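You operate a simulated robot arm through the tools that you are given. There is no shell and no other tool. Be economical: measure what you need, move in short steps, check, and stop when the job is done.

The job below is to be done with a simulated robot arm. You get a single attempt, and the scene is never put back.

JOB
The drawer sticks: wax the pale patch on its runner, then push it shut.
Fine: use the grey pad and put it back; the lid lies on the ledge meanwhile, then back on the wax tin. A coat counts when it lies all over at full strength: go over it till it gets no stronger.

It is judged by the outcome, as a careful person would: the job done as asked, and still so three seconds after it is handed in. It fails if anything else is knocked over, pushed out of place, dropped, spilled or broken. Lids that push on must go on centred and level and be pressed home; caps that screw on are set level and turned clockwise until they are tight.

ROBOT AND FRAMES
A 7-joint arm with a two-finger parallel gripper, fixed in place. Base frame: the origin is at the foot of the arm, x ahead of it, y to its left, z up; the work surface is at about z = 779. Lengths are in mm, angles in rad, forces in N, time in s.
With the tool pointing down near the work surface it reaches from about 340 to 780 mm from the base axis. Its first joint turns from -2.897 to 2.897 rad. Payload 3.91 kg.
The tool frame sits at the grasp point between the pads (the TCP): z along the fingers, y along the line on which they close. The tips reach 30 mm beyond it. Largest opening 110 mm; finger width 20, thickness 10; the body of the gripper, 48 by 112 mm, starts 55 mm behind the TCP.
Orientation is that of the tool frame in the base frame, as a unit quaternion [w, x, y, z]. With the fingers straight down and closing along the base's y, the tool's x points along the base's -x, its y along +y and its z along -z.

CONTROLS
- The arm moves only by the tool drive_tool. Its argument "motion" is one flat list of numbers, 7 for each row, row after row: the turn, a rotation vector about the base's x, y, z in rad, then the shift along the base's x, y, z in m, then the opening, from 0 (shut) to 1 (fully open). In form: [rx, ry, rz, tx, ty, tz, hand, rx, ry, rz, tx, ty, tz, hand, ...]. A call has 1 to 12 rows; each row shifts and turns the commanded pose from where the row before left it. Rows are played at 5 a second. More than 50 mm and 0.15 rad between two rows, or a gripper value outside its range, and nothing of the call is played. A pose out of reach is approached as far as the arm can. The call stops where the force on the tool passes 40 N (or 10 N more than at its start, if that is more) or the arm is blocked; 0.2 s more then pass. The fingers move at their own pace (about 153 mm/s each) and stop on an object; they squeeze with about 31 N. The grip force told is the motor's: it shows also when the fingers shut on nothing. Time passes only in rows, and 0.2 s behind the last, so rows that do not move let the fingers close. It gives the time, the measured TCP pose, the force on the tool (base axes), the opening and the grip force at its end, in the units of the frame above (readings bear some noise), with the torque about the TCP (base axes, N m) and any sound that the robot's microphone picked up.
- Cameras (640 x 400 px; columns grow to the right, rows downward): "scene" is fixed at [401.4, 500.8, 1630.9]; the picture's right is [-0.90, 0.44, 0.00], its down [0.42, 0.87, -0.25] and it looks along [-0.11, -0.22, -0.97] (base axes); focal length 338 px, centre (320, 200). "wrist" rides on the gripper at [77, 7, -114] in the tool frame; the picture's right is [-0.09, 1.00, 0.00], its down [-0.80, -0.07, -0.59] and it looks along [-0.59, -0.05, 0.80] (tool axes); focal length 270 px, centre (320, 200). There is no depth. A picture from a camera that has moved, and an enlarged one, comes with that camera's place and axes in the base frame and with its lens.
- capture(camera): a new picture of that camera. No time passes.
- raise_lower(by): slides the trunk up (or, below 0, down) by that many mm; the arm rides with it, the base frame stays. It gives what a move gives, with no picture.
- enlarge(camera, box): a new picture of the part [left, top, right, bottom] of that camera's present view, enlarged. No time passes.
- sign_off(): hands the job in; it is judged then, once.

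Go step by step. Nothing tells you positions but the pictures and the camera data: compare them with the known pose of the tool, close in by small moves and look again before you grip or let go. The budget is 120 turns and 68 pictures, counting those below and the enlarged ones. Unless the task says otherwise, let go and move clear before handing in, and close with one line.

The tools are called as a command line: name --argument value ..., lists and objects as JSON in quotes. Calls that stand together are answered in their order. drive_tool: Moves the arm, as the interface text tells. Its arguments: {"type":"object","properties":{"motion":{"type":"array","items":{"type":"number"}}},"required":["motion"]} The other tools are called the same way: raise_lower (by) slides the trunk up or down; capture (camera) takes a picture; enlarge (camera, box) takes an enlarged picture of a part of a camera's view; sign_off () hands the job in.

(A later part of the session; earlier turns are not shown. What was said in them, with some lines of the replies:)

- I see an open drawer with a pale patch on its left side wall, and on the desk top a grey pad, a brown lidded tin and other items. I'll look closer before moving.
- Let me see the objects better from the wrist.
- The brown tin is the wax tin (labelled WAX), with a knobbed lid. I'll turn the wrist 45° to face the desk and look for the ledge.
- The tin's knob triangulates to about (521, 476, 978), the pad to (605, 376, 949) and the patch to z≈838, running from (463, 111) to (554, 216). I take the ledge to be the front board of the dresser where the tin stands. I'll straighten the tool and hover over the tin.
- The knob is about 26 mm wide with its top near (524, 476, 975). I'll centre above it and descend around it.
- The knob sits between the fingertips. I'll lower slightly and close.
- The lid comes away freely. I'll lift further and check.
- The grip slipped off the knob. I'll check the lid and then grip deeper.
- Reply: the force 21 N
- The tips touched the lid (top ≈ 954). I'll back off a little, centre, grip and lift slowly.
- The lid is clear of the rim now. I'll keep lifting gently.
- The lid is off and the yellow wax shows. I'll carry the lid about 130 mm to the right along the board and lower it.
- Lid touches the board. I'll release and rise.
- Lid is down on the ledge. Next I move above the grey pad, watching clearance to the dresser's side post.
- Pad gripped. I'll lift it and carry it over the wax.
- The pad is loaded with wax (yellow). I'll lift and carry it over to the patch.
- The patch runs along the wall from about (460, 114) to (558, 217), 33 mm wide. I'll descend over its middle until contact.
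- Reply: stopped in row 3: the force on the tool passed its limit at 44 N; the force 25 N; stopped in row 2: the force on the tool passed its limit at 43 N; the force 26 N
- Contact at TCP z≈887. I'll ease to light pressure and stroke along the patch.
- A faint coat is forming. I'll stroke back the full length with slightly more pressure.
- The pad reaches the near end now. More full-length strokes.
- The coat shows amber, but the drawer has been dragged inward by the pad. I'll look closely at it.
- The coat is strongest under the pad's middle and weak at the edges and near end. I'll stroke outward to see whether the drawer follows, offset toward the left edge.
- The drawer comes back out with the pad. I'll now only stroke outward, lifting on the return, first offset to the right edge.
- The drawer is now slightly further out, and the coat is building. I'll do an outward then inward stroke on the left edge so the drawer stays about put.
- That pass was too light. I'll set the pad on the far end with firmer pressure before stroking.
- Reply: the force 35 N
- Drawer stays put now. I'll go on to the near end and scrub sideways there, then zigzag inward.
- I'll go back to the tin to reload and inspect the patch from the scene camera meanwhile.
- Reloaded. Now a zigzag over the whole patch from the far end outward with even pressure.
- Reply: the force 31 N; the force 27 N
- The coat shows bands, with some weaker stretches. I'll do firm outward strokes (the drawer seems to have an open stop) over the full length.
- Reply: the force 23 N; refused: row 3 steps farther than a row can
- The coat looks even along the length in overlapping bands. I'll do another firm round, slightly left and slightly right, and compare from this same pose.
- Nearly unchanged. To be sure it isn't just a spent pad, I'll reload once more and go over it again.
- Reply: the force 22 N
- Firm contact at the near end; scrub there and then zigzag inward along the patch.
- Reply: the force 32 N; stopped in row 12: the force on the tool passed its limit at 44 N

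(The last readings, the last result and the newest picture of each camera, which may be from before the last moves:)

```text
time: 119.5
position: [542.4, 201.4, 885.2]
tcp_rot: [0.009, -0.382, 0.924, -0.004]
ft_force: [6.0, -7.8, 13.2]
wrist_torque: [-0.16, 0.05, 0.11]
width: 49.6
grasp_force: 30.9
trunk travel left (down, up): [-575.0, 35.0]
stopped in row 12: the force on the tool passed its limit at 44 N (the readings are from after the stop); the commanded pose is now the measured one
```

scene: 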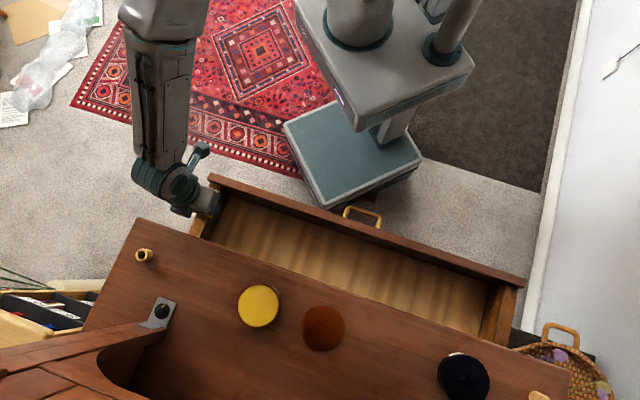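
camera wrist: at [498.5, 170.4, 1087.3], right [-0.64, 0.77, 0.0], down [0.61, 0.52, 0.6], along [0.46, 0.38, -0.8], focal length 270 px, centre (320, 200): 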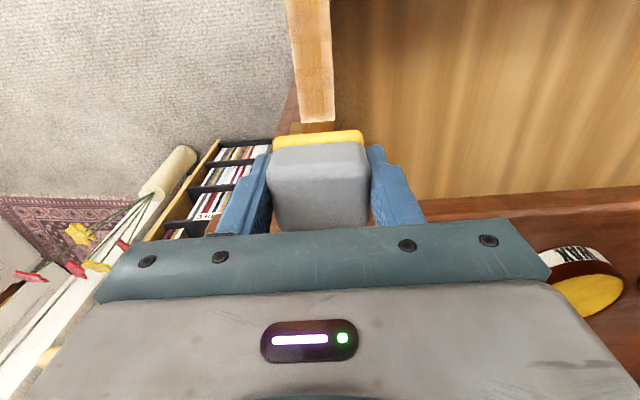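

drive_tool --motion '[0, 0, 0, 0, 0, 0.01, 0.3, 0, 0, 0, 0.025, 0.02, 0, 0.3, 0, 0, 0, 0, 0, -0.008, 0.3, 0, 0, 0, 0, 0, -0.0025, 0.3]'

drive_tool --motion '[0, 0, 0, -0.0105, -0.0107, 0, 0.3, 0, 0, 0, -0.0105, -0.0107, 0, 0.3, 0, 0, 0, -0.0105, -0.0107, 0, 0.3, 0, 0, 0, -0.0105, -0.0107, 0, 0.3, 0, 0, 0, -0.0105, -0.0107, 0, 0.3, 0, 0, 0, -0.0105, -0.0107, 0.0001, 0.3, 0, 0, 0, -0.0105, -0.0107, 0.0001, 0.3, 0, 0, 0, -0.0105, -0.0107, 0.0001, 0.3, 0, 0, 0, -0.0105, -0.0107, 0.0001, 0.3, 0, 0, 0, -0.0105, -0.0107, 0.0001, 0.3, 0, 0, 0, -0.0098, -0.01, 0.0001, 0.3]'

drive_tool --motion '[0, 0, 0, 0.003, 0.003, 0.037, 0.3, 0, 0, 0, 0.014, 0.014, 0.045, 0.3, 0, 0, 0, 0.014, 0.014, 0.045, 0.3, 0, 0, 0, 0.014, 0.014, 0.045, 0.3, 0, 0, 0, 0.0, 0.0, 0.045, 0.3, 0, 0, 0, 0, 0, 0.045, 0.3]'

enlarge --camera "wrist" --box '[220, 0, 420, 130]'

```text
time: 120.5
position: [567.3, 219.4, 885.4]
tcp_rot: [0.009, -0.382, 0.924, -0.003]
ft_force: [-1.7, -1.0, 9.1]
wrist_torque: [0.01, 0.2, 0.0]
width: 49.3
grasp_force: 31.4
trunk travel left (down, up): [-575.0, 35.0]
```

```text
time: 122.7
position: [467.5, 117.5, 885.3]
tcp_rot: [0.013, -0.381, 0.924, -0.002]
ft_force: [-0.1, 3.8, 4.5]
wrist_torque: [0.16, 0.18, -0.1]
width: 49.6
grasp_force: 31.3
trunk travel left (down, up): [-575.0, 35.0]
stopped in row 10: the force on the tool passed its limit at 42 N (the readings are from after the stop); the commanded pose is now the measured one
```

```text
time: 124.1
position: [512.5, 162.3, 1147.4]
tcp_rot: [0.012, -0.382, 0.924, -0.002]
ft_force: [-0.6, 0.9, -0.5]
wrist_torque: [0.01, 0.02, 0.0]
width: 49.2
grasp_force: 31.2
trunk travel left (down, up): [-575.0, 35.0]
```

```text
3.08 times, centred on (320, 65) of wrist
camera zoom: at [449.3, 114.2, 1260.9], right [-0.64, 0.77, -0.01], down [0.6, 0.51, 0.61], along [0.48, 0.39, -0.79], focal length 832 px, centre (320, 615)
```

zoom: 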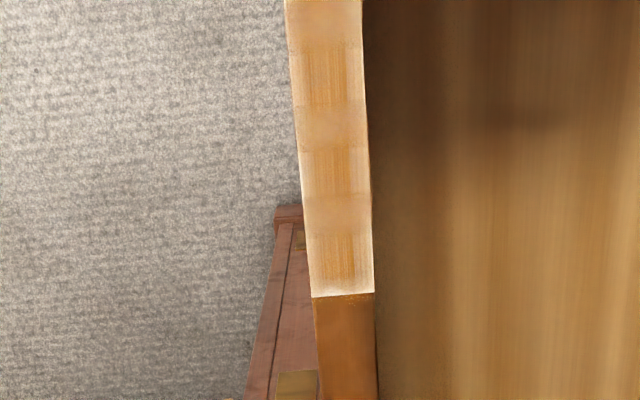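

The coat no longer gains strength. Next I level the tool and return the pad to its place.

drive_tool --motion '[-0.0055, 0.0237, 0, 0.0163, 0.0361, 0, 0.3, 0, 0, 0, 0.0163, 0.0361, 0, 0.3, 0, 0, 0, 0.0163, 0.0361, 0, 0.3, 0, 0, 0, 0.0163, 0.0361, 0, 0.3, 0, 0, 0, 0.0163, 0.0361, 0, 0.3, 0, 0, 0, 0.0161, 0.0359, 0, 0.3, 0, 0, 0, 0, 0, -0.045, 0.3, 0, 0, 0, 0, 0, -0.045, 0.3, 0, 0, 0, 0, 0, -0.045, 0.3, 0, 0, 0, 0, 0, -0.035, 0.3, 0, 0, 0, 0, 0, -0.015, 0.3, 0, 0, 0, 0, 0, -0.004, 0.3]'

```text
time: 126.7
position: [610.6, 379.3, 958.0]
tcp_rot: [0.0, -0.382, 0.924, 0.0]
ft_force: [-0.4, -0.7, -0.1]
wrist_torque: [0.02, 0.05, 0.0]
width: 49.1
grasp_force: 31.1
trunk travel left (down, up): [-575.0, 35.0]
```

drive_tool --motion '[0, 0, 0, 0, 0, -0.003, 0.3, 0, 0, 0, 0, 0, -0.0025, 0.3, 0, 0, 0, 0, 0, -0.001, 0.3]'

```text
time: 127.5
position: [611.2, 380.1, 951.9]
tcp_rot: [0.0, -0.382, 0.924, 0.0]
ft_force: [-0.1, -0.8, -0.4]
wrist_torque: [0.03, 0.0, 0.0]
width: 49.3
grasp_force: 30.7
trunk travel left (down, up): [-575.0, 35.0]
```

drive_tool --motion '[0, 0, 0, 0, 0, -0.0008, 0.3, 0, 0, 0, 0, 0, -0.0007, 0.3]'

```text
time: 128.1
position: [609.9, 380.7, 950.2]
tcp_rot: [0.001, -0.382, 0.924, -0.001]
ft_force: [-0.6, -0.9, -0.8]
wrist_torque: [0.03, 0.01, 0.03]
width: 49.4
grasp_force: 31.3
trunk travel left (down, up): [-575.0, 35.0]
```

drive_tool --motion '[0, 0, 0, 0, 0, -0.001, 0.3, 0, 0, 0, 0, 0, -0.001, 0.3]'

enlarge --camera "wrist" --box '[200, 90, 440, 240]'

```text
time: 128.7
position: [610.8, 380.1, 950.9]
tcp_rot: [0.002, -0.381, 0.924, 0.0]
ft_force: [0.5, 0.2, 8.4]
wrist_torque: [0.21, -0.12, 0.01]
width: 49.5
grasp_force: 31.0
trunk travel left (down, up): [-575.0, 35.0]
```

```text
2.67 times, centred on (320, 165) of wrist
camera zoom: at [550.1, 330.5, 1064.1], right [-0.64, 0.77, 0.0], down [0.62, 0.51, 0.6], along [0.46, 0.38, -0.8], focal length 721 px, centre (320, 293)
```

zoom: 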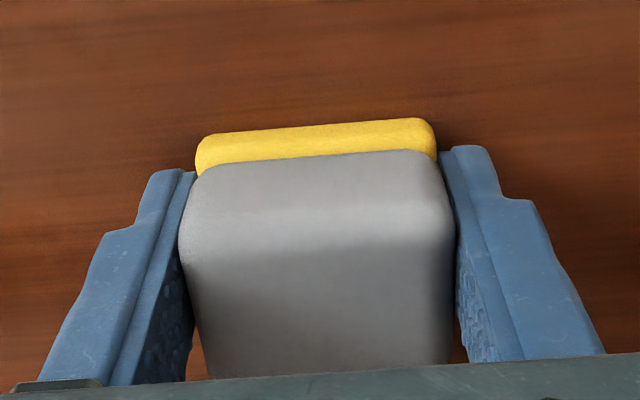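

Pad slipped about 5 mm in the grip; I'll shift to put it on its original spot, then release.

drive_tool --motion '[0, 0, 0, 0, 0, 0.004, 0.3, 0, 0, 0, -0.0036, -0.0037, 0, 0.3, 0, 0, 0, 0, 0, -0.003, 0.3, 0, 0, 0, 0, 0, -0.001, 0.3, 0, 0, 0, 0, 0, 0, 0.47, 0, 0, 0, 0, 0, 0, 0.6, 0, 0, 0, 0, 0, 0.01, 0.65, 0, 0, 0, 0, 0, 0.03, 0.65, 0, 0, 0, 0, 0, 0.045, 0.65, 0, 0, 0, 0, 0, 0.045, 0.65]'

drive_tool --motion '[0, 0, 0, -0.0255, 0.0265, 0, 0.65, 0, 0, 0, -0.0255, 0.0265, 0, 0.65, 0, 0, 0, -0.0255, 0.0265, 0, 0.65, 0, 0, 0, -0.0255, 0.0265, 0, 0.65, 0, 0, 0, -0.0255, 0.0265, 0, 0.6, 0, 0, 0, -0.0255, 0.0265, 0, 0.5, 0, 0, 0, -0.0265, 0.0305, 0, 0.5]'

capture --camera "wrist"

```text
time: 130.9
position: [606.4, 375.8, 1078.7]
tcp_rot: [0.001, -0.382, 0.924, 0.0]
ft_force: [-0.4, -0.3, 0.6]
wrist_torque: [0.0, 0.01, 0.0]
width: 71.3
grasp_force: 0.1
trunk travel left (down, up): [-575.0, 35.0]
```

```text
time: 132.5
position: [424.7, 566.8, 1077.9]
tcp_rot: [0.0, -0.383, 0.924, -0.001]
ft_force: [-0.4, 0.4, -0.3]
wrist_torque: [0.0, 0.0, 0.02]
width: 55.2
grasp_force: 0.0
trunk travel left (down, up): [-575.0, 35.0]
```

```text
5 pictures are left
camera wrist: at [365.7, 518.0, 1192.4], right [-0.64, 0.77, 0.0], down [0.62, 0.52, 0.59], along [0.46, 0.38, -0.8], focal length 270 px, centre (320, 200)
```

wrist: 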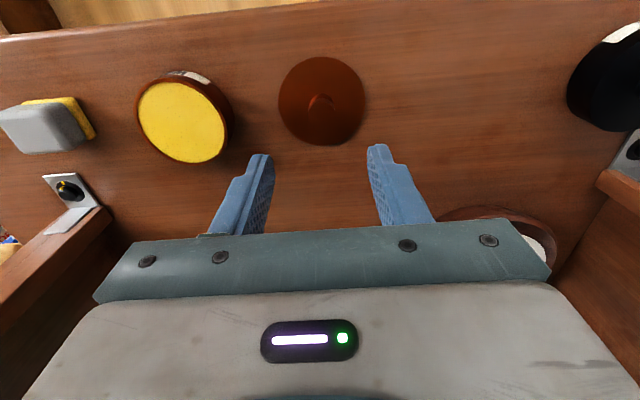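

Lid is where I left it and the pad is home. A check of the patch from the scene camera, now unobstructed.

enlarge --camera "scene" --box '[170, 110, 290, 230]'

```text
3.33 times, centred on (230, 170) of scene
camera zoom: at [401.4, 500.8, 1630.9], right [-0.9, 0.44, 0.0], down [0.42, 0.87, -0.25], along [-0.11, -0.22, -0.97], focal length 1128 px, centre (620, 300)
```

zoom: 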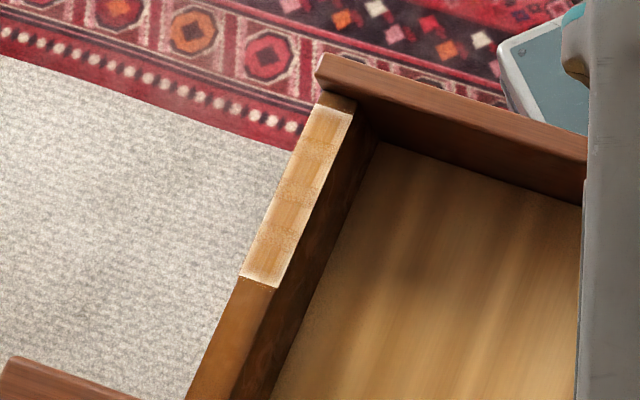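

The coat covers the whole patch. Now I pick the lid back up at the recorded grip.

drive_tool --motion '[0, 0, 0, 0.001, 0.0015, -0.04, 0.5, 0, 0, 0, 0, 0, -0.04, 0.5, 0, 0, 0, 0, 0, -0.03, 0.5, 0, 0, 0, 0, 0, -0.009, 0.5, 0, 0, 0, 0, 0, 0, 0.3, 0, 0, 0, 0, 0, 0, 0.0, 0, 0, 0, 0, 0, 0, 0.0, 0, 0, 0, 0, 0, 0, 0.0]'

```text
time: 134.3
position: [428.3, 566.7, 959.6]
tcp_rot: [0.002, -0.382, 0.924, -0.001]
ft_force: [0.9, -0.2, 3.0]
wrist_torque: [0.1, 0.06, -0.01]
width: 23.1
grasp_force: 31.1
trunk travel left (down, up): [-575.0, 35.0]
```

drive_tool --motion '[0, 0, 0, 0, 0, 0.002, 0, 0, 0, 0, 0, 0, 0.004, 0, 0, 0, 0, 0, 0, 0.006, 0, 0, 0, 0, 0, 0, 0.009, 0, 0, 0, 0, 0, 0, 0.011, 0, 0, 0, 0, 0, 0, 0.012, 0, 0, 0, 0, 0, 0, 0.01, 0, 0, 0, 0, 0.005, -0.005, 0.003, 0, 0, 0, 0, 0.01, -0.01, 0, 0, 0, 0, 0, 0.013, -0.013, 0, 0, 0, 0, 0, 0.013, -0.013, 0, 0]'

drive_tool --motion '[0, 0, 0, 0.013, -0.0135, 0, 0, 0, 0, 0, 0.013, -0.0135, 0, 0, 0, 0, 0, 0.011, -0.0115, 0, 0, 0, 0, 0, 0.008, -0.0085, 0, 0, 0, 0, 0, 0.004, -0.0045, 0, 0]'

```text
time: 136.7
position: [469.2, 526.0, 1016.4]
tcp_rot: [0.001, -0.382, 0.924, 0.0]
ft_force: [-0.1, -0.6, -0.2]
wrist_torque: [0.02, -0.01, -0.02]
width: 23.4
grasp_force: 30.8
trunk travel left (down, up): [-575.0, 35.0]
```

```text
time: 137.9
position: [518.4, 475.4, 1017.1]
tcp_rot: [0.0, -0.381, 0.924, -0.001]
ft_force: [0.1, 0.0, 0.1]
wrist_torque: [0.01, 0.02, 0.02]
width: 23.1
grasp_force: 31.1
trunk travel left (down, up): [-575.0, 35.0]
```

drive_tool --motion '[0, 0, 0, 0, 0, -0.006, 0, 0, 0, 0, 0, 0, -0.006, 0, 0, 0, 0, 0, 0, -0.005, 0, 0, 0, 0, 0, 0, -0.003, 0]'

enlarge --camera "wrist" --box '[200, 60, 440, 210]'

```text
time: 138.9
position: [519.0, 474.9, 996.6]
tcp_rot: [0.001, -0.381, 0.924, -0.001]
ft_force: [0.0, -0.2, -0.2]
wrist_torque: [0.02, -0.02, -0.02]
width: 23.2
grasp_force: 31.5
trunk travel left (down, up): [-575.0, 35.0]
```

```text
2.67 times, centred on (320, 135) of wrist
camera zoom: at [458.2, 425.3, 1110.4], right [-0.64, 0.77, 0.0], down [0.62, 0.52, 0.59], along [0.46, 0.38, -0.8], focal length 721 px, centre (320, 373)
```

zoom: 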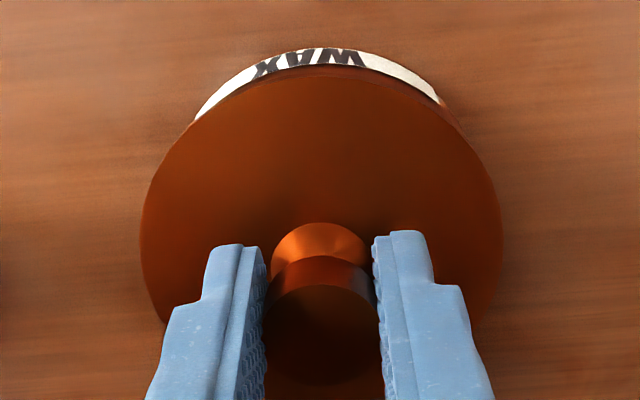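

The lid sits about 4 mm toward me in the grip, so I'll correct by that much and lower gently.

drive_tool --motion '[0, 0, 0, 0.0028, 0.0029, 0, 0, 0, 0, 0, 0, 0, -0.002, 0, 0, 0, 0, 0, 0, -0.001, 0]'

drive_tool --motion '[0, 0, 0, 0, 0, -0.001, 0, 0, 0, 0, 0, 0, -0.001, 0]'

drive_tool --motion '[0, 0, 0, 0, 0, -0.001, 0, 0, 0, 0, 0, 0, -0.001, 0]'

```text
time: 139.7
position: [522.1, 478.1, 993.7]
tcp_rot: [0.001, -0.381, 0.924, -0.001]
ft_force: [-0.5, -0.3, -1.2]
wrist_torque: [0.01, 0.0, 0.01]
width: 23.3
grasp_force: 30.7
trunk travel left (down, up): [-575.0, 35.0]
```

```text
time: 140.3
position: [521.5, 477.0, 992.7]
tcp_rot: [0.001, -0.382, 0.924, -0.001]
ft_force: [1.7, 1.7, 1.7]
wrist_torque: [0.09, 0.06, -0.05]
width: 23.1
grasp_force: 30.9
trunk travel left (down, up): [-575.0, 35.0]
```

```text
time: 140.9
position: [520.3, 477.0, 991.6]
tcp_rot: [0.002, -0.382, 0.924, 0.0]
ft_force: [2.7, 1.8, 14.8]
wrist_torque: [0.09, 0.23, -0.06]
width: 23.2
grasp_force: 30.9
trunk travel left (down, up): [-575.0, 35.0]
```

enlarge --camera "wrist" --box '[200, 60, 440, 210]'

```text
2.67 times, centred on (320, 135) of wrist
camera zoom: at [460.5, 428.2, 1105.5], right [-0.64, 0.77, 0.0], down [0.61, 0.51, 0.6], along [0.46, 0.38, -0.8], focal length 721 px, centre (320, 373)
```

zoom: 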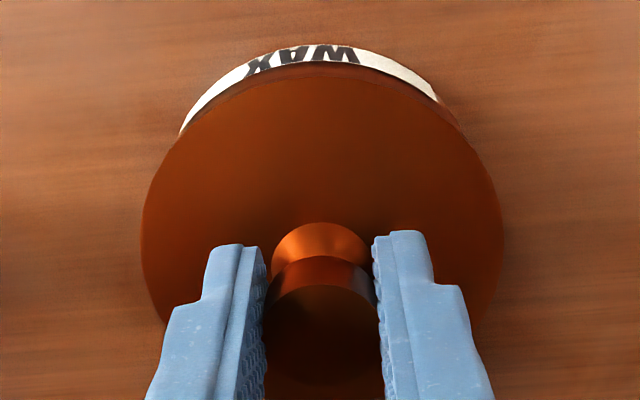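

Geometry matches the seated view closely; the lid is engaging. I'll press it on with a tiny centring nudge.

drive_tool --motion '[0, 0, 0, 0.0006, 0.0006, -0.001, 0, 0, 0, 0, 0, 0, -0.001, 0, 0, 0, 0, 0, 0, -0.001, 0]'

```text
time: 141.7
position: [521.0, 477.2, 989.5]
tcp_rot: [0.003, -0.382, 0.924, 0.001]
ft_force: [1.5, 3.2, 29.5]
wrist_torque: [0.39, 0.08, -0.01]
width: 22.9
grasp_force: 30.7
trunk travel left (down, up): [-575.0, 35.0]
```

I'll release, then press the lid home from above with closed fingers on the knob.

drive_tool --motion '[0, 0, 0, 0, 0, 0.001, 0.1, 0, 0, 0, 0, 0, 0, 0.5, 0, 0, 0, 0, 0, 0, 0.5, 0, 0, 0, 0, 0, 0.02, 0.5, 0, 0, 0, 0, 0, 0.035, 0.5, 0, 0, 0, -0.003, -0.003, 0, 0, 0, 0, 0, 0, 0, 0, 0, 0, 0, 0, 0, 0, -0.006, 0, 0, 0, 0, 0, 0, -0.004, 0]'

drive_tool --motion '[0, 0, 0, 0, 0, -0.003, 0, 0, 0, 0, 0, 0, -0.003, 0, 0, 0, 0, 0, 0, -0.003, 0, 0, 0, 0, 0, 0, -0.003, 0, 0, 0, 0, 0, 0, -0.002, 0, 0, 0, 0, 0, 0, -0.002, 0, 0, 0, 0, 0, 0, -0.002, 0, 0, 0, 0, 0, 0, -0.002, 0, 0, 0, 0, 0, 0, -0.002, 0, 0, 0, 0, 0, 0, -0.002, 0]'

```text
time: 143.7
position: [519.1, 475.3, 1031.7]
tcp_rot: [0.0, -0.381, 0.924, -0.001]
ft_force: [0.1, 0.6, -0.5]
wrist_torque: [0.05, 0.0, 0.03]
width: 0.0
grasp_force: 30.9
trunk travel left (down, up): [-575.0, 35.0]
```

```text
time: 145.9
position: [518.9, 474.9, 1013.8]
tcp_rot: [0.006, -0.382, 0.924, 0.001]
ft_force: [3.6, 3.3, 36.2]
wrist_torque: [0.12, -0.16, 0.03]
width: 0.0
grasp_force: 31.3
trunk travel left (down, up): [-575.0, 35.0]
```

drive_tool --motion '[0, 0, 0, 0, 0, -0.001, 0, 0, 0, 0, 0, 0, 0, 0, 0, 0, 0, 0, 0, -0.0005, 0]'

```text
time: 146.7
position: [519.2, 474.9, 1014.6]
tcp_rot: [0.007, -0.383, 0.924, 0.002]
ft_force: [4.5, 4.4, 45.9]
wrist_torque: [0.22, -0.2, 0.02]
width: 0.0
grasp_force: 30.8
trunk travel left (down, up): [-575.0, 35.0]
```

Firm at 46 N with no further travel. I'll verify seating height and level by lightly probing the lid on opposite sides.

drive_tool --motion '[0, 0, 0, 0, 0, 0.01, 0, 0, 0, 0, 0, 0, 0.012, 0, 0, 0, 0, -0.0196, -0.02, 0, 0, 0, 0, 0, 0, 0, -0.02, 0, 0, 0, 0, 0, 0, -0.015, 0, 0, 0, 0, 0, 0, -0.004, 0, 0, 0, 0, 0, 0, -0.002, 0, 0, 0, 0, 0, 0, -0.001, 0]'

```text
time: 148.5
position: [498.9, 454.6, 986.6]
tcp_rot: [0.001, -0.381, 0.925, 0.0]
ft_force: [-0.9, 0.6, 0.4]
wrist_torque: [-0.01, -0.01, 0.05]
width: 0.1
grasp_force: 31.1
trunk travel left (down, up): [-575.0, 35.0]
```

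drive_tool --motion '[0, 0, 0, 0, 0, -0.001, 0, 0, 0, 0, 0, 0, -0.001, 0]'

drive_tool --motion '[0, 0, 0, 0, 0, -0.001, 0, 0, 0, 0, 0, 0, -0.001, 0]'

```text
time: 149.1
position: [498.9, 454.5, 984.2]
tcp_rot: [0.0, -0.382, 0.924, -0.001]
ft_force: [-0.5, -0.2, 0.0]
wrist_torque: [0.03, 0.03, -0.01]
width: 0.1
grasp_force: 30.9
trunk travel left (down, up): [-575.0, 35.0]
```

```text
time: 149.7
position: [499.8, 455.6, 983.0]
tcp_rot: [0.001, -0.382, 0.924, -0.001]
ft_force: [0.1, 0.6, 6.6]
wrist_torque: [0.02, 0.05, 0.0]
width: 0.4
grasp_force: 30.8
trunk travel left (down, up): [-575.0, 35.0]
```

drive_tool --motion '[0, 0, 0, 0, 0, 0.025, 0, 0, 0, 0, 0, 0, 0.025, 0, 0, 0, 0, 0.0196, 0.02, 0, 0, 0, 0, 0, 0.0196, 0.02, 0, 0, 0, 0, 0, 0, 0, -0.025, 0, 0, 0, 0, 0, 0, -0.018, 0, 0, 0, 0, 0, 0, -0.004, 0, 0, 0, 0, 0, 0, -0.001, 0]'

drive_tool --motion '[0, 0, 0, 0, 0, -0.001, 0, 0, 0, 0, 0, 0, -0.001, 0]'

```text
time: 151.1
position: [541.4, 498.8, 1006.8]
tcp_rot: [0.008, -0.381, 0.924, 0.003]
ft_force: [-1.0, 0.6, -0.3]
wrist_torque: [0.0, 0.01, -0.02]
width: 0.0
grasp_force: 31.0
trunk travel left (down, up): [-575.0, 35.0]
stopped in row 6: the force on the tool passed its limit at 53 N (the readings are from after the stop); the commanded pose is now the measured one
```

```text
time: 151.7
position: [540.0, 496.6, 1007.7]
tcp_rot: [0.009, -0.382, 0.924, 0.003]
ft_force: [0.6, -0.9, 1.0]
wrist_torque: [0.05, 0.0, -0.04]
width: 0.0
grasp_force: 31.4
trunk travel left (down, up): [-575.0, 35.0]
```

I hit something on that side; I'll rise and look.

drive_tool --motion '[0, 0, 0, 0, 0, 0.02, 0, 0, 0, 0, 0, 0, 0.03, 0, -0.0085, 0.0175, 0, 0, 0, 0.03, 0.5]'

capture --camera "wrist"

```text
time: 152.5
position: [540.0, 497.8, 1087.7]
tcp_rot: [-0.001, -0.382, 0.924, 0.003]
ft_force: [-1.0, -0.4, 0.1]
wrist_torque: [-0.01, 0.02, 0.03]
width: 54.6
grasp_force: 0.0
trunk travel left (down, up): [-575.0, 35.0]
```

```text
1 pictures are left
camera wrist: at [480.5, 448.3, 1201.9], right [-0.64, 0.77, 0.01], down [0.62, 0.51, 0.6], along [0.45, 0.39, -0.8], focal length 270 px, centre (320, 200)
```

wrist: 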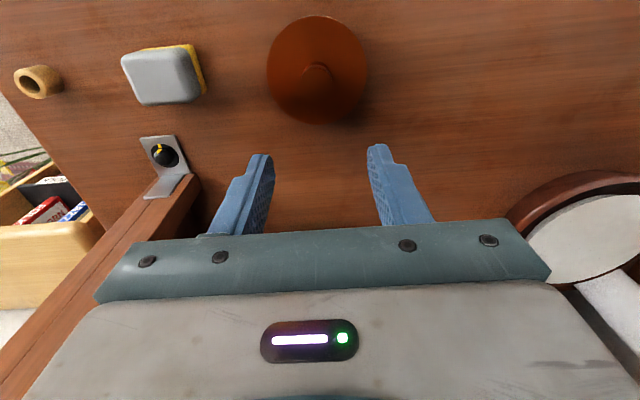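

Everything still stands; the finger probably clipped the knob on its way across. I'll press the lid home again centrally, then probe slowly.

drive_tool --motion '[0, 0, 0, -0.022, -0.0205, 0, 0, 0, 0, 0, 0, 0, 0, 0, 0, 0, 0, 0, 0, -0.035, 0, 0, 0, 0, 0, 0, -0.03, 0, 0, 0, 0, 0, 0, -0.004, 0, 0, 0, 0, 0, 0, -0.003, 0, 0, 0, 0, 0, 0, -0.002, 0, 0, 0, 0, 0, 0, -0.002, 0, 0, 0, 0, 0, 0, -0.002, 0]'

drive_tool --motion '[0, 0, 0, 0, 0, -0.002, 0, 0, 0, 0, 0, 0, -0.002, 0, 0, 0, 0, 0, 0, 0, 0]'

```text
time: 154.5
position: [518.1, 476.7, 1014.6]
tcp_rot: [0.004, -0.381, 0.925, 0.005]
ft_force: [2.2, 0.2, 26.7]
wrist_torque: [0.0, -0.09, 0.02]
width: 0.0
grasp_force: 30.6
trunk travel left (down, up): [-575.0, 35.0]
```

```text
time: 154.9
position: [521.7, 478.0, 1015.0]
tcp_rot: [0.007, -0.382, 0.924, 0.006]
ft_force: [-1.0, -0.7, 13.2]
wrist_torque: [-0.05, 0.07, 0.0]
width: 0.0
grasp_force: 30.5
trunk travel left (down, up): [-575.0, 35.0]
stopped in row 2: the force on the tool passed its limit at 42 N (the readings are from after the stop); the commanded pose is now the measured one
```

drive_tool --motion '[-0.0165, 0.0083, 0, 0, 0, 0.01, 0, 0, 0, 0, 0, 0, 0.012, 0, 0, 0, 0, 0.009, 0.009, 0, 0, 0, 0, 0, 0.009, 0.009, 0, 0, 0, 0, 0, 0, 0, 0, 0, 0, 0, 0, 0, 0, 0, 0, 0, 0, 0, 0, 0, -0.015, 0, 0, 0, 0, 0, 0, -0.015, 0, 0, 0, 0, 0, 0, -0.012, 0, 0, 0, 0, 0, 0, -0.006, 0, 0, 0, 0, 0, 0, -0.003, 0]'

```text
time: 156.8
position: [540.1, 497.2, 1014.6]
tcp_rot: [0.008, -0.381, 0.924, 0.003]
ft_force: [-2.4, -1.2, 18.4]
wrist_torque: [-0.12, 0.21, 0.0]
width: 0.3
grasp_force: 31.5
trunk travel left (down, up): [-575.0, 35.0]
stopped in row 9: the force on the tool passed its limit at 51 N (the readings are from after the stop); the commanded pose is now the measured one
```

The contact torque shows I caught the knob's far edge, so the true tin centre is about (523, 482), matching the scene estimate. I'll press centrally there.

drive_tool --motion '[-0.013, 0.01, 0, 0, 0, 0.015, 0, 0, 0, 0, -0.0085, -0.0078, 0, 0, 0, 0, 0, -0.0085, -0.0078, 0, 0, 0, 0, 0, 0, 0, 0, 0, 0, 0, 0, 0, 0, -0.008, 0, 0, 0, 0, 0, 0, -0.004, 0, 0, 0, 0, 0, 0, -0.003, 0, 0, 0, 0, 0, 0, -0.002, 0, 0, 0, 0, 0, 0, -0.002, 0]'

drive_tool --motion '[0, 0, 0, 0, 0, -0.0015, 0, 0, 0, 0, 0, 0, -0.001, 0, 0, 0, 0, 0, 0, 0, 0]'

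```text
time: 158.9
position: [525.4, 482.1, 1015.6]
tcp_rot: [0.006, -0.382, 0.924, 0.001]
ft_force: [-1.9, 0.8, 14.2]
wrist_torque: [-0.08, 0.13, 0.03]
width: 0.0
grasp_force: 31.2
trunk travel left (down, up): [-575.0, 35.0]
stopped in row 9: the force on the tool passed its limit at 42 N (the readings are from after the stop); the commanded pose is now the measured one
```

```text
time: 159.7
position: [524.0, 481.1, 1015.0]
tcp_rot: [0.007, -0.381, 0.924, 0.002]
ft_force: [0.8, 5.1, 37.9]
wrist_torque: [0.01, 0.1, 0.03]
width: 0.3
grasp_force: 31.3
trunk travel left (down, up): [-575.0, 35.0]
```

drive_tool --motion '[0, 0, 0, 0, 0, -0.001, 0, 0, 0, 0, 0, 0, 0, 0, 0, 0, 0, 0, 0, 0, 0]'

drive_tool --motion '[-0.009, 0.009, 0, 0, 0, 0.012, 0, 0, 0, 0, 0, 0, 0.012, 0, 0, 0, 0, 0.0105, 0.0105, 0, 0, 0, 0, 0, 0.0105, 0.0105, 0, 0, 0, 0, 0, 0, 0, 0, 0, 0, 0, 0, 0, 0, -0.015, 0, 0, 0, 0, 0, 0, -0.015, 0, 0, 0, 0, 0, 0, -0.01, 0, 0, 0, 0, 0, 0, -0.005, 0, 0, 0, 0, 0, 0, -0.002, 0]'

```text
time: 160.5
position: [524.0, 480.9, 1015.2]
tcp_rot: [0.009, -0.38, 0.925, 0.002]
ft_force: [0.7, 5.2, 42.4]
wrist_torque: [0.06, 0.12, 0.02]
width: 0.2
grasp_force: 31.0
trunk travel left (down, up): [-575.0, 35.0]
```

```text
time: 162.7
position: [546.8, 502.5, 984.4]
tcp_rot: [-0.003, -0.38, 0.925, -0.002]
ft_force: [0.3, 0.0, 0.2]
wrist_torque: [0.03, 0.0, 0.02]
width: 0.0
grasp_force: 31.3
trunk travel left (down, up): [-575.0, 35.0]
```

Now the far side probe: free down to 984; a few small steps more.

drive_tool --motion '[0, 0, 0, 0, 0, -0.001, 0, 0, 0, 0, 0, 0, -0.001, 0]'

drive_tool --motion '[0, 0, 0, 0, 0, -0.001, 0, 0, 0, 0, 0, 0, -0.001, 0]'

```text
time: 163.3
position: [546.0, 503.9, 983.0]
tcp_rot: [-0.002, -0.38, 0.925, -0.002]
ft_force: [1.2, -0.1, 5.1]
wrist_torque: [0.03, -0.01, -0.01]
width: 0.0
grasp_force: 30.6
trunk travel left (down, up): [-575.0, 35.0]
```

```text
time: 163.9
position: [546.2, 502.6, 983.3]
tcp_rot: [0.0, -0.38, 0.925, -0.001]
ft_force: [3.5, 4.1, 17.0]
wrist_torque: [0.07, -0.09, 0.02]
width: 0.0
grasp_force: 30.7
trunk travel left (down, up): [-575.0, 35.0]
```

The lid is level (983 on both sides) and pressed home. Now I go round to the front of the drawer to push it shut, first rising and moving back.

drive_tool --motion '[0, 0, 0, 0, 0, 0.04, 0, 0, 0, 0, 0, 0, 0.04, 0, 0, 0, 0, 0, 0, 0.04, 0, 0, 0, 0, -0.04, -0.012, 0, 0, 0, 0, 0, -0.04, -0.012, 0, 0, 0, 0, 0, -0.04, -0.012, 0, 0, 0, 0, 0, -0.04, -0.012, 0, 0, 0, 0, 0, -0.04, -0.012, 0, 0, 0, 0, 0, -0.04, -0.012, 0, 0]'

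drive_tool --motion '[0, 0, 0, -0.04, -0.012, 0, 0, 0, 0, 0, -0.04, -0.012, 0, 0, 0, 0, 0, -0.04, -0.012, 0, 0, 0, 0, 0, -0.04, -0.012, 0, 0, 0, 0, 0, -0.04, -0.012, 0, 0, 0, 0, 0, -0.03, -0.008, 0, 0]'

drive_tool --motion '[0.089, -0.0875, 0, 0, 0, 0, 0, 0.089, -0.0875, 0, 0, 0, 0, 0, 0.089, -0.0875, 0, 0, 0, 0, 0, 0.089, -0.0875, 0, 0, 0, 0, 0]'

```text
time: 165.9
position: [304.2, 432.0, 1100.3]
tcp_rot: [-0.003, -0.381, 0.924, -0.002]
ft_force: [-0.3, -0.6, -0.2]
wrist_torque: [-0.01, 0.01, 0.0]
width: 0.2
grasp_force: 30.8
trunk travel left (down, up): [-575.0, 35.0]
```

```text
time: 167.3
position: [77.0, 362.1, 1102.0]
tcp_rot: [-0.003, -0.381, 0.925, -0.002]
ft_force: [0.0, -0.3, -1.3]
wrist_torque: [0.02, -0.01, 0.01]
width: 0.0
grasp_force: 30.9
trunk travel left (down, up): [-575.0, 35.0]
```

```text
time: 168.3
position: [76.5, 363.7, 1100.5]
tcp_rot: [0.225, -0.37, 0.896, 0.096]
ft_force: [0.5, -0.5, 0.4]
wrist_torque: [0.01, -0.01, 0.0]
width: 0.0
grasp_force: 30.8
trunk travel left (down, up): [-575.0, 35.0]
```

drive_tool --motion '[0, 0, 0, -0.004, -0.004, -0.04, 0, 0, 0, 0, 0, 0, -0.04, 0, 0, 0, 0, 0, 0, -0.04, 0, 0, 0, 0, 0, 0, -0.04, 0, 0, 0, 0, 0, 0, -0.03, 0, 0, 0, 0, 0, 0, -0.02, 0, 0, 0, 0, 0, 0, -0.02, 0, 0, 0, 0, 0, 0, -0.014, 0]'

```text
time: 170.1
position: [72.9, 358.5, 857.4]
tcp_rot: [0.224, -0.368, 0.897, 0.094]
ft_force: [-0.4, 0.0, -0.2]
wrist_torque: [0.02, 0.01, -0.01]
width: 0.1
grasp_force: 31.0
trunk travel left (down, up): [-575.0, 35.0]
```

Down beside the drawer front without contact. Now push slowly toward the dresser.

drive_tool --motion '[0, 0, 0, 0.007, 0.00714, 0, 0, 0, 0, 0, 0.007, 0.00714, 0, 0, 0, 0, 0, 0.007, 0.00714, 0, 0, 0, 0, 0, 0.007, 0.00714, 0, 0, 0, 0, 0, 0.007, 0.00714, 0, 0, 0, 0, 0, 0.007, 0.00714, 0, 0]'

```text
time: 171.5
position: [115.6, 402.3, 857.4]
tcp_rot: [0.224, -0.369, 0.897, 0.095]
ft_force: [-0.7, 0.5, -1.7]
wrist_torque: [-0.02, -0.01, 0.0]
width: 0.0
grasp_force: 30.1
trunk travel left (down, up): [-575.0, 35.0]
```

drive_tool --motion '[0, 0, 0, 0.0105, 0.0107, 0, 0, 0, 0, 0, 0.0105, 0.0107, 0, 0, 0, 0, 0, 0.0105, 0.0107, 0, 0, 0, 0, 0, 0.0105, 0.0107, 0, 0]'

```text
time: 172.5
position: [157.5, 445.3, 857.4]
tcp_rot: [0.226, -0.368, 0.897, 0.095]
ft_force: [0.4, -1.3, 1.1]
wrist_torque: [0.0, -0.01, -0.01]
width: 0.0
grasp_force: 30.8
trunk travel left (down, up): [-575.0, 35.0]
```

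I feel no resistance, so I'll use the last picture to see whether the drawer is moving with the fingers.

capture --camera "scene"

```text
0 pictures are left
```

scene: 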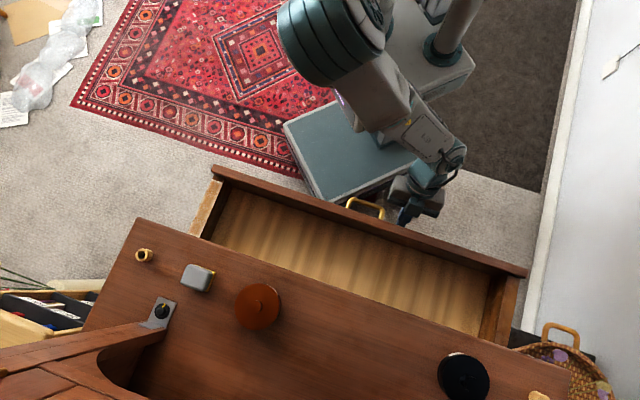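

The drawer is following the fingers smoothly, clear of the handle. I'll keep pushing.

drive_tool --motion '[0, 0, 0, 0.0085, 0.0086, 0, 0, 0, 0, 0, 0.0085, 0.0086, 0, 0, 0, 0, 0, 0.0085, 0.0086, 0, 0, 0, 0, 0, 0.0085, 0.0086, 0, 0, 0, 0, 0, 0.0085, 0.0086, 0, 0, 0, 0, 0, 0.0085, 0.0086, 0, 0, 0, 0, 0, 0.0085, 0.0086, 0, 0, 0, 0, 0, 0.0085, 0.0086, 0, 0]'

drive_tool --motion '[0, 0, 0, 0.005, 0.0051, 0, 0, 0, 0, 0, 0.005, 0.0051, 0, 0, 0, 0, 0, 0.005, 0.0051, 0, 0, 0, 0, 0, 0.005, 0.0051, 0, 0, 0, 0, 0, 0.005, 0.0051, 0, 0]'

```text
time: 174.3
position: [225.1, 513.4, 856.8]
tcp_rot: [0.225, -0.369, 0.897, 0.095]
ft_force: [0.5, 0.5, -0.6]
wrist_torque: [-0.01, 0.0, 0.04]
width: 0.0
grasp_force: 30.6
trunk travel left (down, up): [-575.0, 35.0]
```

```text
time: 175.5
position: [250.1, 538.9, 857.6]
tcp_rot: [0.225, -0.369, 0.897, 0.096]
ft_force: [-0.2, 0.2, -0.1]
wrist_torque: [0.0, -0.01, -0.01]
width: 0.0
grasp_force: 31.4
trunk travel left (down, up): [-575.0, 35.0]
```

drive_tool --motion '[0, 0, 0, 0.0035, 0.0036, 0, 0, 0, 0, 0, 0.0035, 0.0036, 0, 0, 0, 0, 0, 0.0035, 0.0036, 0, 0, 0, 0, 0, 0.0035, 0.0036, 0, 0]'

drive_tool --motion '[0, 0, 0, 0.0035, 0.0036, 0, 0, 0, 0, 0, 0.0035, 0.0036, 0, 0, 0, 0, 0, 0.0035, 0.0036, 0, 0, 0, 0, 0, 0.0035, 0.0036, 0, 0]'

```text
time: 176.5
position: [262.6, 552.7, 856.8]
tcp_rot: [0.224, -0.368, 0.897, 0.095]
ft_force: [-2.3, -2.0, 0.4]
wrist_torque: [-0.05, 0.03, -0.01]
width: 0.2
grasp_force: 30.2
trunk travel left (down, up): [-575.0, 35.0]
```

```text
time: 177.5
position: [277.5, 566.3, 856.5]
tcp_rot: [0.224, -0.37, 0.897, 0.095]
ft_force: [-3.3, -2.5, 1.7]
wrist_torque: [0.02, 0.05, 0.08]
width: 0.1
grasp_force: 31.4
trunk travel left (down, up): [-575.0, 35.0]
```

drive_tool --motion '[0, 0, 0, 0.0021, 0.0021, 0, 0, 0, 0, 0, 0.0021, 0.0021, 0, 0, 0, 0, 0, 0.0021, 0.0021, 0, 0, 0, 0, 0, 0.0021, 0.0021, 0, 0]'

drive_tool --motion '[0, 0, 0, 0.0021, 0.0021, 0, 0, 0, 0, 0, 0.0021, 0.0021, 0, 0, 0, 0, 0, 0.0021, 0.0021, 0, 0, 0, 0, 0, 0.0021, 0.0021, 0, 0]'

```text
time: 178.5
position: [287.5, 574.9, 857.6]
tcp_rot: [0.225, -0.369, 0.897, 0.095]
ft_force: [-0.4, -2.5, -0.4]
wrist_torque: [-0.07, 0.0, -0.01]
width: 0.0
grasp_force: 31.7
trunk travel left (down, up): [-575.0, 35.0]
```

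```text
time: 179.5
position: [293.8, 584.9, 858.5]
tcp_rot: [0.226, -0.37, 0.896, 0.095]
ft_force: [-0.6, -3.1, 0.5]
wrist_torque: [-0.18, 0.06, -0.03]
width: 0.0
grasp_force: 31.0
trunk travel left (down, up): [-575.0, 35.0]
```

drive_tool --motion '[0, 0, 0, 0.0021, 0.0021, 0, 0, 0, 0, 0, 0.0021, 0.0021, 0, 0, 0, 0, 0, 0.0021, 0.0021, 0, 0]'

```text
time: 180.3
position: [299.9, 589.9, 857.3]
tcp_rot: [0.224, -0.37, 0.897, 0.095]
ft_force: [-3.2, -4.0, 0.3]
wrist_torque: [0.28, -0.1, 0.27]
width: 0.2
grasp_force: 30.6
trunk travel left (down, up): [-575.0, 35.0]
```

drive_tool --motion '[0, 0, 0, 0.0021, 0.0021, 0, 0, 0, 0, 0, 0.0021, 0.0021, 0, 0, 0, 0, 0, 0.0021, 0.0021, 0, 0, 0, 0, 0, 0.0021, 0.0021, 0, 0]'

```text
time: 180.9
position: [299.7, 591.6, 855.7]
tcp_rot: [0.222, -0.372, 0.897, 0.094]
ft_force: [-11.0, -16.8, 6.8]
wrist_torque: [0.88, -0.84, -0.33]
width: 0.0
grasp_force: 31.2
trunk travel left (down, up): [-575.0, 35.0]
stopped in row 3: the force on the tool passed its limit at 43 N (the readings are from after the stop); the commanded pose is now the measured one
```

The stop came from the hand meeting the counter edge, not the drawer. I'll back off, tilt further so the fingertips reach under the overhang, and push on.

drive_tool --motion '[0, 0, 0, -0.012, -0.012, 0, 0, 0, 0, 0, -0.012, -0.012, 0, 0, 0.0928, -0.0913, 0, -0.003, -0.003, -0.002, 0, 0.0928, -0.0913, 0, 0, 0, -0.002, 0, 0.0928, -0.0913, 0, 0, 0, -0.002, 0]'

drive_tool --motion '[0, 0, 0, 0.0035, 0.0036, 0, 0, 0, 0, 0, 0.0035, 0.0036, 0, 0, 0, 0, 0, 0.0035, 0.0036, 0, 0, 0, 0, 0, 0.0035, 0.0036, 0, 0]'

drive_tool --motion '[0, 0, 0, 0.0021, 0.0021, 0, 0, 0, 0, 0, 0.0021, 0.0021, 0, 0, 0, 0, 0, 0.0021, 0.0021, 0, 0]'

```text
time: 182.2
position: [275.6, 566.9, 849.2]
tcp_rot: [0.392, -0.345, 0.837, 0.166]
ft_force: [0.2, -0.9, 1.1]
wrist_torque: [0.03, 0.02, 0.01]
width: 0.0
grasp_force: 31.1
trunk travel left (down, up): [-575.0, 35.0]
```

```text
time: 183.2
position: [290.0, 581.5, 848.5]
tcp_rot: [0.391, -0.346, 0.837, 0.165]
ft_force: [-0.4, -0.2, -1.3]
wrist_torque: [0.01, 0.01, 0.03]
width: 0.0
grasp_force: 31.3
trunk travel left (down, up): [-575.0, 35.0]
```

```text
time: 183.9
position: [295.3, 587.0, 848.6]
tcp_rot: [0.391, -0.346, 0.837, 0.166]
ft_force: [-2.0, -3.9, 0.1]
wrist_torque: [-0.03, 0.02, -0.04]
width: 0.1
grasp_force: 31.1
trunk travel left (down, up): [-575.0, 35.0]
```

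drive_tool --motion '[0, 0, 0, 0.0021, 0.0021, 0, 0, 0, 0, 0, 0.0021, 0.0021, 0, 0, 0, 0, 0, 0.0021, 0.0021, 0, 0]'

drive_tool --motion '[0, 0, 0, 0.0021, 0.0021, 0, 0, 0, 0, 0, 0.0021, 0.0021, 0, 0, 0, 0, 0, 0.0021, 0.0021, 0, 0]'

```text
time: 184.8
position: [295.1, 588.4, 847.3]
tcp_rot: [0.386, -0.349, 0.838, 0.165]
ft_force: [-10.7, -16.5, 10.2]
wrist_torque: [0.0, -0.05, -0.13]
width: 0.0
grasp_force: 30.8
trunk travel left (down, up): [-575.0, 35.0]
stopped in row 3: the force on the tool passed its limit at 43 N (the readings are from after the stop); the commanded pose is now the measured one
```

```text
time: 185.2
position: [295.6, 590.0, 846.3]
tcp_rot: [0.384, -0.349, 0.839, 0.164]
ft_force: [-12.1, -19.1, 12.0]
wrist_torque: [0.17, -0.01, -0.2]
width: 0.1
grasp_force: 31.2
trunk travel left (down, up): [-575.0, 35.0]
stopped in row 2: the force on the tool passed its limit at 43 N (the readings are from after the stop); the commanded pose is now the measured one
```

The tips now meet a hard stop squarely on the drawer front: it is shut. I'll back away and clear.

drive_tool --motion '[0, 0, 0, -0.007, -0.007, 0, 0, 0, 0, 0, -0.018, -0.018, 0, 0, 0, 0, 0, -0.025, -0.025, 0, 0, 0, 0, 0, -0.025, -0.025, 0, 0, 0, 0, 0, -0.02, -0.02, 0.03, 0, 0, 0, 0, 0, 0, 0.045, 0, 0, 0, 0, 0, 0, 0.045, 0, 0, 0, 0, 0, 0, 0.045, 0, 0, 0, 0, 0, 0, 0.045, 0]'

```text
time: 187.2
position: [203.1, 495.0, 1054.7]
tcp_rot: [0.385, -0.349, 0.839, 0.163]
ft_force: [0.5, 0.3, 0.3]
wrist_torque: [0.0, 0.02, 0.0]
width: 0.0
grasp_force: 31.2
trunk travel left (down, up): [-575.0, 35.0]
```

The arm is clear of everything: the patch is waxed, the pad is back, the lid is pressed on and the drawer is shut. I'm handing in.

sign_off

```text
The job is handed in.
```

I waxed the runner patch until the coat stopped getting stronger, put the grey pad back in its place, pressed the lid home on the wax tin and pushed the drawer shut. I had no pictures left by then, so I judged the drawer shut from the hard stop I felt when pushing it. I took the dresser's front board as the ledge for the lid. The wax has left the pad's underside yellow.
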